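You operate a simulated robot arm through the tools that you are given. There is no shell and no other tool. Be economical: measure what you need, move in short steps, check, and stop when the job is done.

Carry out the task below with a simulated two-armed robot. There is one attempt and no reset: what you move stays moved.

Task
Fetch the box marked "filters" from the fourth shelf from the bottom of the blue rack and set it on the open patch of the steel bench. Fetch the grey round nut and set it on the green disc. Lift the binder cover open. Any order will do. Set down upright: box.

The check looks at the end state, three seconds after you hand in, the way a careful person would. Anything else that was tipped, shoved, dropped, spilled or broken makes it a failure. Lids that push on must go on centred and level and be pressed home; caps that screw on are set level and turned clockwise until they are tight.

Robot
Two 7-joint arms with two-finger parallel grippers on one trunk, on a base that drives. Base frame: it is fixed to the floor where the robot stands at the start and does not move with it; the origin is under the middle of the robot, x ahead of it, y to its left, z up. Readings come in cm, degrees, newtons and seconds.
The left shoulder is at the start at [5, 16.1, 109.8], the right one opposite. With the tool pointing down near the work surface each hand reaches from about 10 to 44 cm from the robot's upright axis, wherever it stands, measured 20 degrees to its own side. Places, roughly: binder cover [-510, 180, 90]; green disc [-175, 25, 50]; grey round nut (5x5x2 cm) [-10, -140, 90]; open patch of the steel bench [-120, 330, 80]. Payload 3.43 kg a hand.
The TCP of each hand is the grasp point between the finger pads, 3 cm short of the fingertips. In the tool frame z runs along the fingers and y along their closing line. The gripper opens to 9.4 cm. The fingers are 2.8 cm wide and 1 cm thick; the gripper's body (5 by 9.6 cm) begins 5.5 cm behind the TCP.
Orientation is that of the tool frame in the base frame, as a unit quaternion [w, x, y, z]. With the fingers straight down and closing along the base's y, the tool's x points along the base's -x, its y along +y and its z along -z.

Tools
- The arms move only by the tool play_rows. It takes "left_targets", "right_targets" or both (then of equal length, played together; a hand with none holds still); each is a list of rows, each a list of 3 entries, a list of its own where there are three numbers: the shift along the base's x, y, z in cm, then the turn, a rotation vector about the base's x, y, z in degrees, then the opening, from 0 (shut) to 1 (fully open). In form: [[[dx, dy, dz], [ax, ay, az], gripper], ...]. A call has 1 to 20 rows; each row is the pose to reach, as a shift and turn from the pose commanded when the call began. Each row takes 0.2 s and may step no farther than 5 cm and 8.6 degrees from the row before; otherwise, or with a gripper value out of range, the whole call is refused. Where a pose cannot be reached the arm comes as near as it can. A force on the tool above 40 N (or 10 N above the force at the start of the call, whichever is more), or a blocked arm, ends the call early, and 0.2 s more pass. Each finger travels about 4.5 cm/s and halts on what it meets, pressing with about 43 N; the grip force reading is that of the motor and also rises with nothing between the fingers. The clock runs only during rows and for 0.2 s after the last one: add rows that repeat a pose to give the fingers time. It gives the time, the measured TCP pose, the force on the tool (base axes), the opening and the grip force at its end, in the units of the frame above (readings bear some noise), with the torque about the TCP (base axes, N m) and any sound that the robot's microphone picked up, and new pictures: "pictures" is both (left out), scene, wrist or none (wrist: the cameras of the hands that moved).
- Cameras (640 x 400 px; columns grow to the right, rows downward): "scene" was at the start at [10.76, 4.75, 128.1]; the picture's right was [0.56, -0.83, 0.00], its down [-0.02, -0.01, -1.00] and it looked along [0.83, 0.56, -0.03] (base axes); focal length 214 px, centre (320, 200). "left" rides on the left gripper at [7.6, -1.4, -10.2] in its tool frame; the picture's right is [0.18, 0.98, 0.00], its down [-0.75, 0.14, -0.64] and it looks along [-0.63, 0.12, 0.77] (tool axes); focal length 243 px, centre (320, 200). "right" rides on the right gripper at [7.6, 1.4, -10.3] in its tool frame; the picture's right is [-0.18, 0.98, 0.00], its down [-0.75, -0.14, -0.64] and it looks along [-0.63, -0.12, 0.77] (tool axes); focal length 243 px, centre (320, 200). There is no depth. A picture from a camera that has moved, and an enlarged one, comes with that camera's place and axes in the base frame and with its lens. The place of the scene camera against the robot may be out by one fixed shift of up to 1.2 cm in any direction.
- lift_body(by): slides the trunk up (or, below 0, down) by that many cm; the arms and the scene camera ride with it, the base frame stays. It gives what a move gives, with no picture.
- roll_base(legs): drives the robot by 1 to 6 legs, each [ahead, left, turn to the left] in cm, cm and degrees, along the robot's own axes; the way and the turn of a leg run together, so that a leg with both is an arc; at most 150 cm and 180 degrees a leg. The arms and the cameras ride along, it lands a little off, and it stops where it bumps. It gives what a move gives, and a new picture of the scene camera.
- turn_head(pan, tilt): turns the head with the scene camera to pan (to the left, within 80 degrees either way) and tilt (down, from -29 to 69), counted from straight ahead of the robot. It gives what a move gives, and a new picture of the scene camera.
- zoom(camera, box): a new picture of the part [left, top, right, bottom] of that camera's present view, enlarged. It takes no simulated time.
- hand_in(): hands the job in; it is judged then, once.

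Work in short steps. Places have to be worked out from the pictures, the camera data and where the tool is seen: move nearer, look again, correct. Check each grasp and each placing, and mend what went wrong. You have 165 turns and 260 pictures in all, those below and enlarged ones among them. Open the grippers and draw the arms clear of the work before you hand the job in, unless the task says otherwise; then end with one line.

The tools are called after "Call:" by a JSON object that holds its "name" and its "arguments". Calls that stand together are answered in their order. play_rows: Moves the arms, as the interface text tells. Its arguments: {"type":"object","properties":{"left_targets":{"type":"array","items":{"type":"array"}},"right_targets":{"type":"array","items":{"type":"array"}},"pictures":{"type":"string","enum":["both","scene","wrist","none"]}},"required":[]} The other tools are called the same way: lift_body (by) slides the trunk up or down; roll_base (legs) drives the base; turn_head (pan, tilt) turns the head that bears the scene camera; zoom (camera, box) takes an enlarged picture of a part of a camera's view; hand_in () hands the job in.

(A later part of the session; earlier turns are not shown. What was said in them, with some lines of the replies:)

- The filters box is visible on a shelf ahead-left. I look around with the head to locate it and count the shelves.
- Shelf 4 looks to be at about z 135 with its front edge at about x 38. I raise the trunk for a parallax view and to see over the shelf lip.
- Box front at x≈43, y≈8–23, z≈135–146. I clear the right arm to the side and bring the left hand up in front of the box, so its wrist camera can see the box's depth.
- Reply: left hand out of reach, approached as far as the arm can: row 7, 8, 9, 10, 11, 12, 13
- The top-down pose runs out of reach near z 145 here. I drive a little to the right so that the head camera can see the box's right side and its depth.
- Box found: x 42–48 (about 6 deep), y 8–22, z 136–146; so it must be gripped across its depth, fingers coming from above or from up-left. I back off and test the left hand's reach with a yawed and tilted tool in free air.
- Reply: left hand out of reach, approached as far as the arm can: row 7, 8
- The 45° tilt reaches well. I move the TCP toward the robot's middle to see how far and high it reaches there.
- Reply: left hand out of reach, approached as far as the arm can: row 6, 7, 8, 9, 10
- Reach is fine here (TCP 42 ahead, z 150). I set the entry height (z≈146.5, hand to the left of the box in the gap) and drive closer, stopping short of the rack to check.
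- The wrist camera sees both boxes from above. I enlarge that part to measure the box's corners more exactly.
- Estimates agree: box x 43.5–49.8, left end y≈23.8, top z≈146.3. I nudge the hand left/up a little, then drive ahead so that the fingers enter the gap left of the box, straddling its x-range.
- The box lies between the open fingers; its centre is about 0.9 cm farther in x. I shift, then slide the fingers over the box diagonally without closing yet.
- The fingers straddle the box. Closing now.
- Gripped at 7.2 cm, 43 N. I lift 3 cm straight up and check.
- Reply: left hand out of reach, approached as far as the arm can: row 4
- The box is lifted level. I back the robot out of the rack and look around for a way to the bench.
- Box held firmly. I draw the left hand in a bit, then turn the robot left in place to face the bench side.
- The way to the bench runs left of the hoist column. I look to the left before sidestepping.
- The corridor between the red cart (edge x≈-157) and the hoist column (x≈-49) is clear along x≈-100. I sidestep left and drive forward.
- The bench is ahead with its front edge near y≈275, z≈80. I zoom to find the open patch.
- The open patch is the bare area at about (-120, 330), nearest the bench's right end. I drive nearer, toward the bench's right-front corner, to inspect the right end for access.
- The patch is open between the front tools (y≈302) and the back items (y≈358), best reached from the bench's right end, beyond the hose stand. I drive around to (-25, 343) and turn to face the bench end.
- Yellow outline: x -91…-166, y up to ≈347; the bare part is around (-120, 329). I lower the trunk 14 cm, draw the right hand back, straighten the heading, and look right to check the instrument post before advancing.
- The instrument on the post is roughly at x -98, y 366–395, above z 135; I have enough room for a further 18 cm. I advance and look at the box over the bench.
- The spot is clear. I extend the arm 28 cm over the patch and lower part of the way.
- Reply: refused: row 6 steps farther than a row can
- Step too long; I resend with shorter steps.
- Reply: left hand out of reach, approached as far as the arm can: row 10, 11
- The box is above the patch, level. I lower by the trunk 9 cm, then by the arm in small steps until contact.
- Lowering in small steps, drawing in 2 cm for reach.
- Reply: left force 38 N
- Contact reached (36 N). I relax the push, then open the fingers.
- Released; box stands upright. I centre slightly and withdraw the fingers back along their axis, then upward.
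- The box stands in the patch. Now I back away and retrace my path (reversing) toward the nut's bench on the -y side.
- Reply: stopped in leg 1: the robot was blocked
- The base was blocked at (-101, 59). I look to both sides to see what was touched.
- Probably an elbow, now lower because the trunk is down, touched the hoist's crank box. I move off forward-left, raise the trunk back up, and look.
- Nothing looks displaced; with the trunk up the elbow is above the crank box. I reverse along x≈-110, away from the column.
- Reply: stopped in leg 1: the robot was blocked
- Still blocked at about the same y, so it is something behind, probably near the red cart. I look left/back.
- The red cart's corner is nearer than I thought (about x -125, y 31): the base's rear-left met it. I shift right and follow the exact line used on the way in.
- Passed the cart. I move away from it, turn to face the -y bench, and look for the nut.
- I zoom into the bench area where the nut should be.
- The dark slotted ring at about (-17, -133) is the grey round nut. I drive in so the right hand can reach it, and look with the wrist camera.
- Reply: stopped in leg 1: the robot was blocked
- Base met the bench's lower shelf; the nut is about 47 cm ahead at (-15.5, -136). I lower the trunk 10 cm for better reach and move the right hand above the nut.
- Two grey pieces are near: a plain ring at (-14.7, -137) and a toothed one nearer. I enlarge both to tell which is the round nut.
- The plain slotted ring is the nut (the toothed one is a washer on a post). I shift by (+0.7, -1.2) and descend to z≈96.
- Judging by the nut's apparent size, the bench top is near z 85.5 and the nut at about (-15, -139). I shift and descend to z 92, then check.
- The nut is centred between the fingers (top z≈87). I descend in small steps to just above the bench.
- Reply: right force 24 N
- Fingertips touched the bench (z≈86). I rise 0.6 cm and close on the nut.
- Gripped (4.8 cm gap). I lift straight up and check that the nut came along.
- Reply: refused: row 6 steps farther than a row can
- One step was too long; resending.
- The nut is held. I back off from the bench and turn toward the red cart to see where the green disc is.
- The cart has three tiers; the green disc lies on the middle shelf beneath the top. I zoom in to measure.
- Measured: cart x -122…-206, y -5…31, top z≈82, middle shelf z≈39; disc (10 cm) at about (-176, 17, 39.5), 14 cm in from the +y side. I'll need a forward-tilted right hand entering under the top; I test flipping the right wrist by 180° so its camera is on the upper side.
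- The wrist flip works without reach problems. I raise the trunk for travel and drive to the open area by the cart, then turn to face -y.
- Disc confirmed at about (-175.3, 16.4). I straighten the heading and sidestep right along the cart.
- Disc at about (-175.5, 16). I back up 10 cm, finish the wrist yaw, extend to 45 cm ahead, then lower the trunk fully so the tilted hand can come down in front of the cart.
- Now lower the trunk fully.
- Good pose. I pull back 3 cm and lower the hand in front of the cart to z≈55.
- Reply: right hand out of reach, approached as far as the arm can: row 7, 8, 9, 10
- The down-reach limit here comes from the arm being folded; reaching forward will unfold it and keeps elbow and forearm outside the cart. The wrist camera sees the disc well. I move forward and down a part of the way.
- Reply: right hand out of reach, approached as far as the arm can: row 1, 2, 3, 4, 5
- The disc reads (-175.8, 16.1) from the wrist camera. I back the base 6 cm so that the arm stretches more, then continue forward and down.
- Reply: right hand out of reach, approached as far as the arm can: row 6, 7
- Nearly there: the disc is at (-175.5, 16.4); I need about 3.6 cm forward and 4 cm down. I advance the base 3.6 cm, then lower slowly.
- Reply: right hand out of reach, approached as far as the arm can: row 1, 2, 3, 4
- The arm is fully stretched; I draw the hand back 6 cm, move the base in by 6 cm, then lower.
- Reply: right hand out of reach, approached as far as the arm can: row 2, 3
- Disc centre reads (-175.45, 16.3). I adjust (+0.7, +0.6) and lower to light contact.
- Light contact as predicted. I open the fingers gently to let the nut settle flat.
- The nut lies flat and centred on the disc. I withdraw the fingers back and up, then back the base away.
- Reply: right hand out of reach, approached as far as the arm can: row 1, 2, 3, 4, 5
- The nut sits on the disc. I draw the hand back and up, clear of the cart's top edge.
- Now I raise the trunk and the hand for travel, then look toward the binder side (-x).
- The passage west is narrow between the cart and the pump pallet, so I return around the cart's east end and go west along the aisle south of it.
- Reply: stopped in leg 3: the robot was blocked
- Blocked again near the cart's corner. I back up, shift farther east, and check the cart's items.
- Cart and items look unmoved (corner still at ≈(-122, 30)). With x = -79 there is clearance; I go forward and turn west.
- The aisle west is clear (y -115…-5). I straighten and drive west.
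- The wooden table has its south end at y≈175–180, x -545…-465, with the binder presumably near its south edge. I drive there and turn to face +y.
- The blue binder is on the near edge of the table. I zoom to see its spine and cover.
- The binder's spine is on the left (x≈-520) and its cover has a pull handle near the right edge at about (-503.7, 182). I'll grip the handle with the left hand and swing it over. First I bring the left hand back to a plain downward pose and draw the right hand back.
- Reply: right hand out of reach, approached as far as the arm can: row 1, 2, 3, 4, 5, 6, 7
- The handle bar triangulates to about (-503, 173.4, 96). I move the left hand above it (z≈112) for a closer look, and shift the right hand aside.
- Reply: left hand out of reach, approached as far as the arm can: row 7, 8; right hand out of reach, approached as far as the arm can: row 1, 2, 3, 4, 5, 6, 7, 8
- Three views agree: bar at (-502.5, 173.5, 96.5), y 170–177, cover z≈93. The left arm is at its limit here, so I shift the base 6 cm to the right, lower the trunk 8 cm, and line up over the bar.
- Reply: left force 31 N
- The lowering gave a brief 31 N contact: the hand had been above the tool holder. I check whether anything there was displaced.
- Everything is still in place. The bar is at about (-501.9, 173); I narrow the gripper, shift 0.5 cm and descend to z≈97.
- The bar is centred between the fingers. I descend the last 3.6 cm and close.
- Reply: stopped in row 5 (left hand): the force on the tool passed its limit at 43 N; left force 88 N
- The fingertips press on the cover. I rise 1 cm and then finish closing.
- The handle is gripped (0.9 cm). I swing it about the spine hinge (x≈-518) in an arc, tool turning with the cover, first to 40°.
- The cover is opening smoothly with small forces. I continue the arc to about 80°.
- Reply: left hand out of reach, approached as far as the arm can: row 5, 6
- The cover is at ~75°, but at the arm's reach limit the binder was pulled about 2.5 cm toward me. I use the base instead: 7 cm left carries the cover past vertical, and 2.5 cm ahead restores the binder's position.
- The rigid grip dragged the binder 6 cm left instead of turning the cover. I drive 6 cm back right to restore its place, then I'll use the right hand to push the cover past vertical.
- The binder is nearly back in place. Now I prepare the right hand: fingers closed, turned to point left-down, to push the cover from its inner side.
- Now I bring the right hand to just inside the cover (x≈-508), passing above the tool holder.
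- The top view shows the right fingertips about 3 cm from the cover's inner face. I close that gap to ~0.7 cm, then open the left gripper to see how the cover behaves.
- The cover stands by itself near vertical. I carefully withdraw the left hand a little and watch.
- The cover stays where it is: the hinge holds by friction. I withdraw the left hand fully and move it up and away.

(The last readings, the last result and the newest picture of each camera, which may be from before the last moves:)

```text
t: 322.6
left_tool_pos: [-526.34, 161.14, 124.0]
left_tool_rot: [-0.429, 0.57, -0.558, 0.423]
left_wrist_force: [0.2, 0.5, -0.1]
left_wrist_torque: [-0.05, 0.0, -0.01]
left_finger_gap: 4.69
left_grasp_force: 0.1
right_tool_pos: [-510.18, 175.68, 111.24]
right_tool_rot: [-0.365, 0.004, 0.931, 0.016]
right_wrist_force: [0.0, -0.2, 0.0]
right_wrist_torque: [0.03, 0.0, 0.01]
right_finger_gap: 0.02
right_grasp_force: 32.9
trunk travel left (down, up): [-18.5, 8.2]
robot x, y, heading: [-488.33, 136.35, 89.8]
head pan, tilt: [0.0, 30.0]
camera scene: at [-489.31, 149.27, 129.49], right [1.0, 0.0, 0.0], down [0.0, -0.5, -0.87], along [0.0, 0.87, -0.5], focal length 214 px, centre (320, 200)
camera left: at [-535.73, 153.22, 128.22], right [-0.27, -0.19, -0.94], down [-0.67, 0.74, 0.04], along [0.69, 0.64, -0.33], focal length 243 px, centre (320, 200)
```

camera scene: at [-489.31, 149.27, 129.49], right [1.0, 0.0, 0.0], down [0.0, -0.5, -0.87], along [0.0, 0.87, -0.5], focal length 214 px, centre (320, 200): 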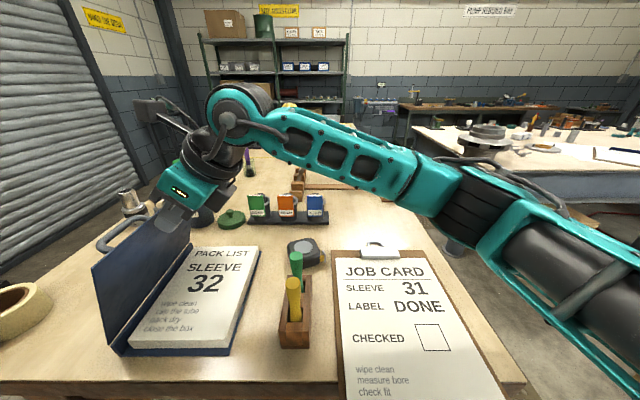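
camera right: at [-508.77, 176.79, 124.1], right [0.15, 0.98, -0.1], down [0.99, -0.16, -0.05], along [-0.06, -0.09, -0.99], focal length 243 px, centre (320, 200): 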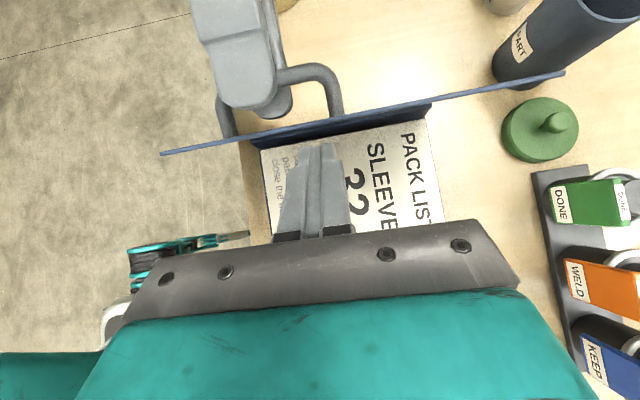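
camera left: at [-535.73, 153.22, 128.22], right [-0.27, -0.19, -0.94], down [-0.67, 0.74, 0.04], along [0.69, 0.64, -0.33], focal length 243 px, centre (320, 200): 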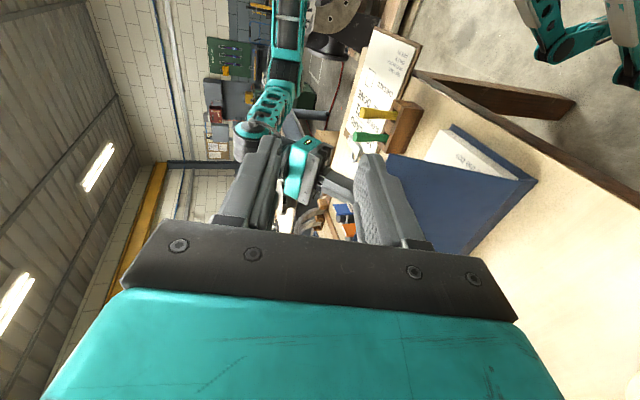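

The left hand is clear. Now I push the cover gently with the right fingertips, past vertical to about 105°.

Call:
{"name": "play_rows", "arguments": {"right_targets": [[[-1, 0, 0], [0, 0, 0], 0], [[-2, 0, 0], [0, 0, 0], 0], [[-3, 0, 0], [0, 0, 0], 0], [[-4, 0, 0], [0, 0, 0], 0], [[-5, 0, 0], [0, 0, 0], 0], [[-6, 0, 0], [0, 0, 0], 0], [[-7, 0, 0], [0, 0, 0], 0], [[-7, 0, 0], [0, 0, 0], 0]]}}

```text
t: 324.4
left_tool_pos: [-526.39, 161.02, 123.9]
left_tool_rot: [-0.43, 0.57, -0.557, 0.424]
left_wrist_force: [0.4, 0.5, -0.3]
left_wrist_torque: [0.03, -0.05, 0.0]
left_finger_gap: 4.68
left_grasp_force: 0.1
right_tool_pos: [-517.22, 175.84, 111.4]
right_tool_rot: [-0.366, 0.003, 0.93, 0.015]
right_wrist_force: [-0.2, 0.4, 0.3]
right_wrist_torque: [-0.01, 0.0, -0.02]
right_finger_gap: 0.0
right_grasp_force: 33.1
trunk travel left (down, up): [-18.5, 8.2]
robot x, y, heading: [-488.31, 136.5, 89.8]
head pan, tilt: [0.0, 30.0]
camera scene: at [-489.3, 149.27, 129.5], right [1.0, 0.0, 0.0], down [0.0, -0.5, -0.87], along [0.0, 0.87, -0.5], focal length 214 px, centre (320, 200)
camera right: at [-515.85, 176.89, 124.12], right [0.15, 0.98, -0.1], down [0.99, -0.16, -0.05], along [-0.06, -0.09, -0.99], focal length 243 px, centre (320, 200)
```

scene: 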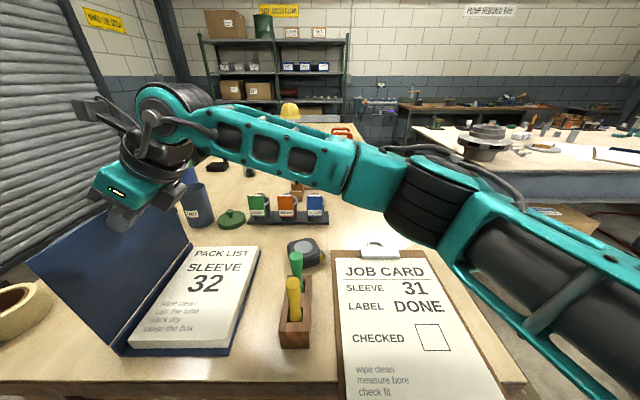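
right: 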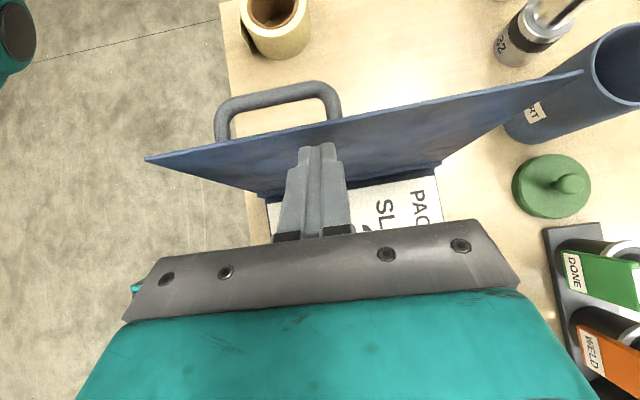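

The cover is past vertical (~105°) and the binder stayed put. I push 3 cm more for margin, then withdraw the right hand.

Call:
{"name": "play_rows", "arguments": {"right_targets": [[[-1, 0, -0.3], [0, 0, 0], 0], [[-2, 0, -0.6], [0, 0, 0], 0], [[-3, 0, -1], [0, 0, 0], 0], [[-3, 0, -1], [0, 0, 0], 0], [[0, 0, 0], [0, 0, 0], 0], [[4, 0, 2], [0, 0, 0], 0], [[8, 0, 4], [0, 0, 0], 0], [[8, 0, 4], [0, 0, 0], 0], [[8, 0, 4], [0, 0, 0], 0]]}}

```text
t: 326.4
left_tool_pos: [-526.33, 160.96, 123.91]
left_tool_rot: [-0.428, 0.57, -0.558, 0.425]
left_wrist_force: [0.3, 0.2, 0.4]
left_wrist_torque: [-0.03, -0.01, 0.0]
left_finger_gap: 4.68
left_grasp_force: 0.0
right_tool_pos: [-508.85, 175.77, 115.07]
right_tool_rot: [-0.365, 0.003, 0.931, 0.014]
right_wrist_force: [-0.5, -1.2, 0.4]
right_wrist_torque: [0.04, -0.02, 0.02]
right_finger_gap: 0.0
right_grasp_force: 33.0
trunk travel left (down, up): [-18.5, 8.2]
robot x, y, heading: [-488.48, 136.46, 90.2]
head pan, tilt: [0.0, 30.0]
camera scene: at [-489.29, 149.26, 129.5], right [1.0, 0.0, 0.0], down [0.0, -0.5, -0.87], along [0.0, 0.87, -0.5], focal length 214 px, centre (320, 200)
camera right: at [-507.63, 176.89, 127.93], right [0.15, 0.98, -0.1], down [0.99, -0.16, -0.05], along [-0.06, -0.09, -0.99], focal length 243 px, centre (320, 200)
```

scene: 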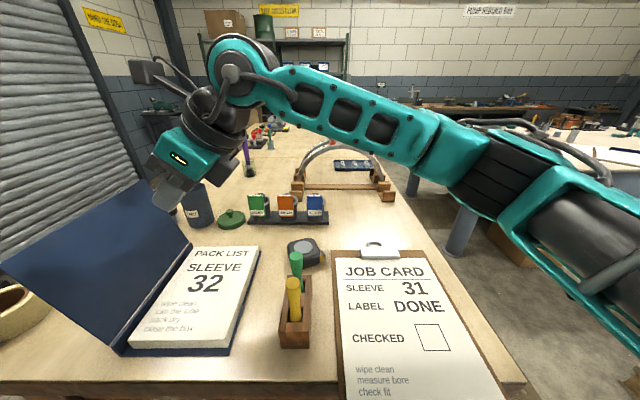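
right: 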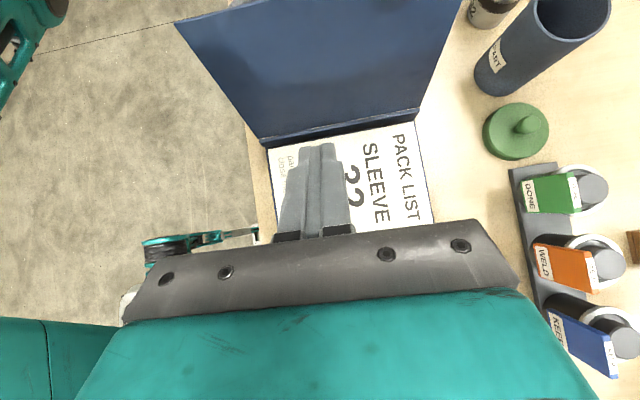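

The cover stays open at about 120°. I lift the right hand and bring it back to the right, open both grippers, and back away.

Call:
{"name": "play_rows", "arguments": {"right_targets": [[[0, 0, 3], [0, 0, 0], 0], [[4, 0, 5], [0, 0, 0], 0], [[8.5, 0, 5], [0, 0, 0], 0], [[13, 0, 5], [0, 0, 0], 0], [[17.5, -1, 5], [0, 0, 0], 0], [[22, -2, 5], [0, 0, 0], 0], [[26.5, -3, 5], [0, 0, 0], 0], [[31, -4, 5], [0, 0, 0], 0], [[35, -5, 5], [0, 0, 0], 0.5], [[35, -5, 5], [0, 0, 0], 1], [[35, -5, 5], [0, 0, 0], 1]], "left_targets": [[[0, 0, 0], [0, 0, 0], 1], [[0, 0, 0], [0, 0, 0], 1], [[0, 0, 0], [0, 0, 0], 1], [[0, 0, 0], [0, 0, 0], 1], [[0, 0, 0], [0, 0, 0], 1], [[0, 0, 0], [0, 0, 0], 1], [[0, 0, 0], [0, 0, 0], 1], [[0, 0, 0], [0, 0, 0], 1], [[0, 0, 0], [0, 0, 0], 1], [[0, 0, 0], [0, 0, 0], 1], [[0, 0, 0], [0, 0, 0], 1]], "pictures": "none"}}

Call:
{"name": "roll_base", "arguments": {"legs": [[-35, 0, 0]]}}

Call:
{"name": "zoom", "arguments": {"camera": "scene", "box": [100, 120, 420, 320]}}

```text
t: 328.8
left_tool_pos: [-526.39, 161.02, 123.98]
left_tool_rot: [-0.428, 0.57, -0.559, 0.423]
left_wrist_force: [-0.5, 0.3, 0.2]
left_wrist_torque: [-0.02, 0.0, -0.01]
left_finger_gap: 9.42
left_grasp_force: 0.0
right_tool_pos: [-474.2, 170.72, 120.32]
right_tool_rot: [-0.366, 0.003, 0.93, 0.015]
right_wrist_force: [0.3, 0.4, -0.2]
right_wrist_torque: [0.0, -0.04, 0.01]
right_finger_gap: 6.73
right_grasp_force: 0.1
trunk travel left (down, up): [-18.5, 8.2]
robot x, y, heading: [-488.52, 136.78, 90.0]
head pan, tilt: [0.0, 30.0]
```

```text
t: 331.1
left_tool_pos: [-526.24, 127.14, 124.02]
left_tool_rot: [-0.428, 0.569, -0.559, 0.424]
left_wrist_force: [-0.5, 0.0, -0.5]
left_wrist_torque: [0.02, -0.01, 0.04]
left_finger_gap: 9.41
left_grasp_force: 0.2
right_tool_pos: [-474.08, 136.58, 120.31]
right_tool_rot: [-0.366, 0.004, 0.931, 0.015]
right_wrist_force: [-0.8, -0.8, -0.3]
right_wrist_torque: [0.02, 0.02, -0.02]
right_finger_gap: 9.41
right_grasp_force: 0.1
trunk travel left (down, up): [-18.5, 8.2]
robot x, y, heading: [-488.49, 102.84, 90.0]
head pan, tilt: [0.0, 30.0]
camera scene: at [-489.24, 115.22, 129.5], right [1.0, 0.0, 0.0], down [0.0, -0.5, -0.87], along [0.0, 0.87, -0.5], focal length 214 px, centre (320, 200)
```

scene: 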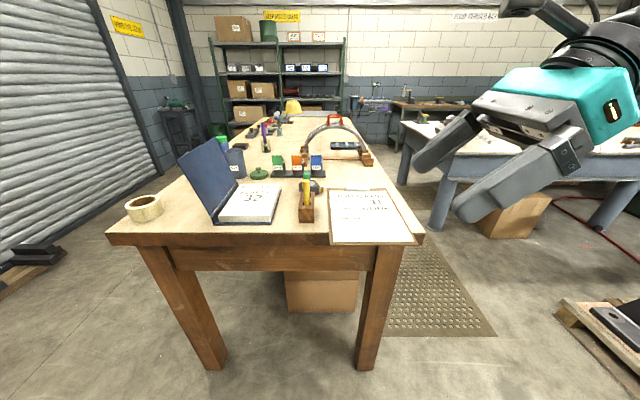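

```text
2.00 times, centred on (260, 220) of scene
camera zoom: at [-489.24, 115.22, 129.5], right [1.0, 0.0, 0.0], down [0.0, -0.5, -0.87], along [0.0, 0.87, -0.5], focal length 429 px, centre (440, 160)
```

zoom: 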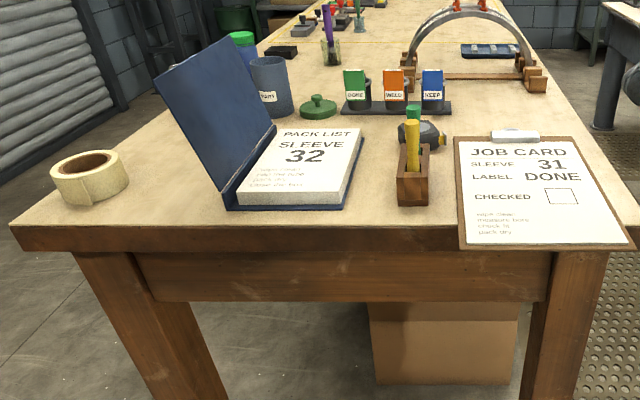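

The binder is open, its neighbours are undisturbed, both grippers are open and the arms are clear. The box and the nut were seen in place earlier, so I hand in.

Call:
{"name": "hand_in", "arguments": {}}

```text
The job is handed in.
```

I handed the job in with all three tasks done: the filters box stands upright on the bench's open patch, the grey round nut lies flat on the green disc, and the binder cover is open and holding. The binder itself slid about 2 cm left while I opened it. The base bumped the red cart and the nut bench's lower shelf while driving, and the hand briefly pressed on the tools beside the binder. In the later pictures the cart corner, the cart's tools and the tools by the binder looked unmoved; I did not check the nut bench again.
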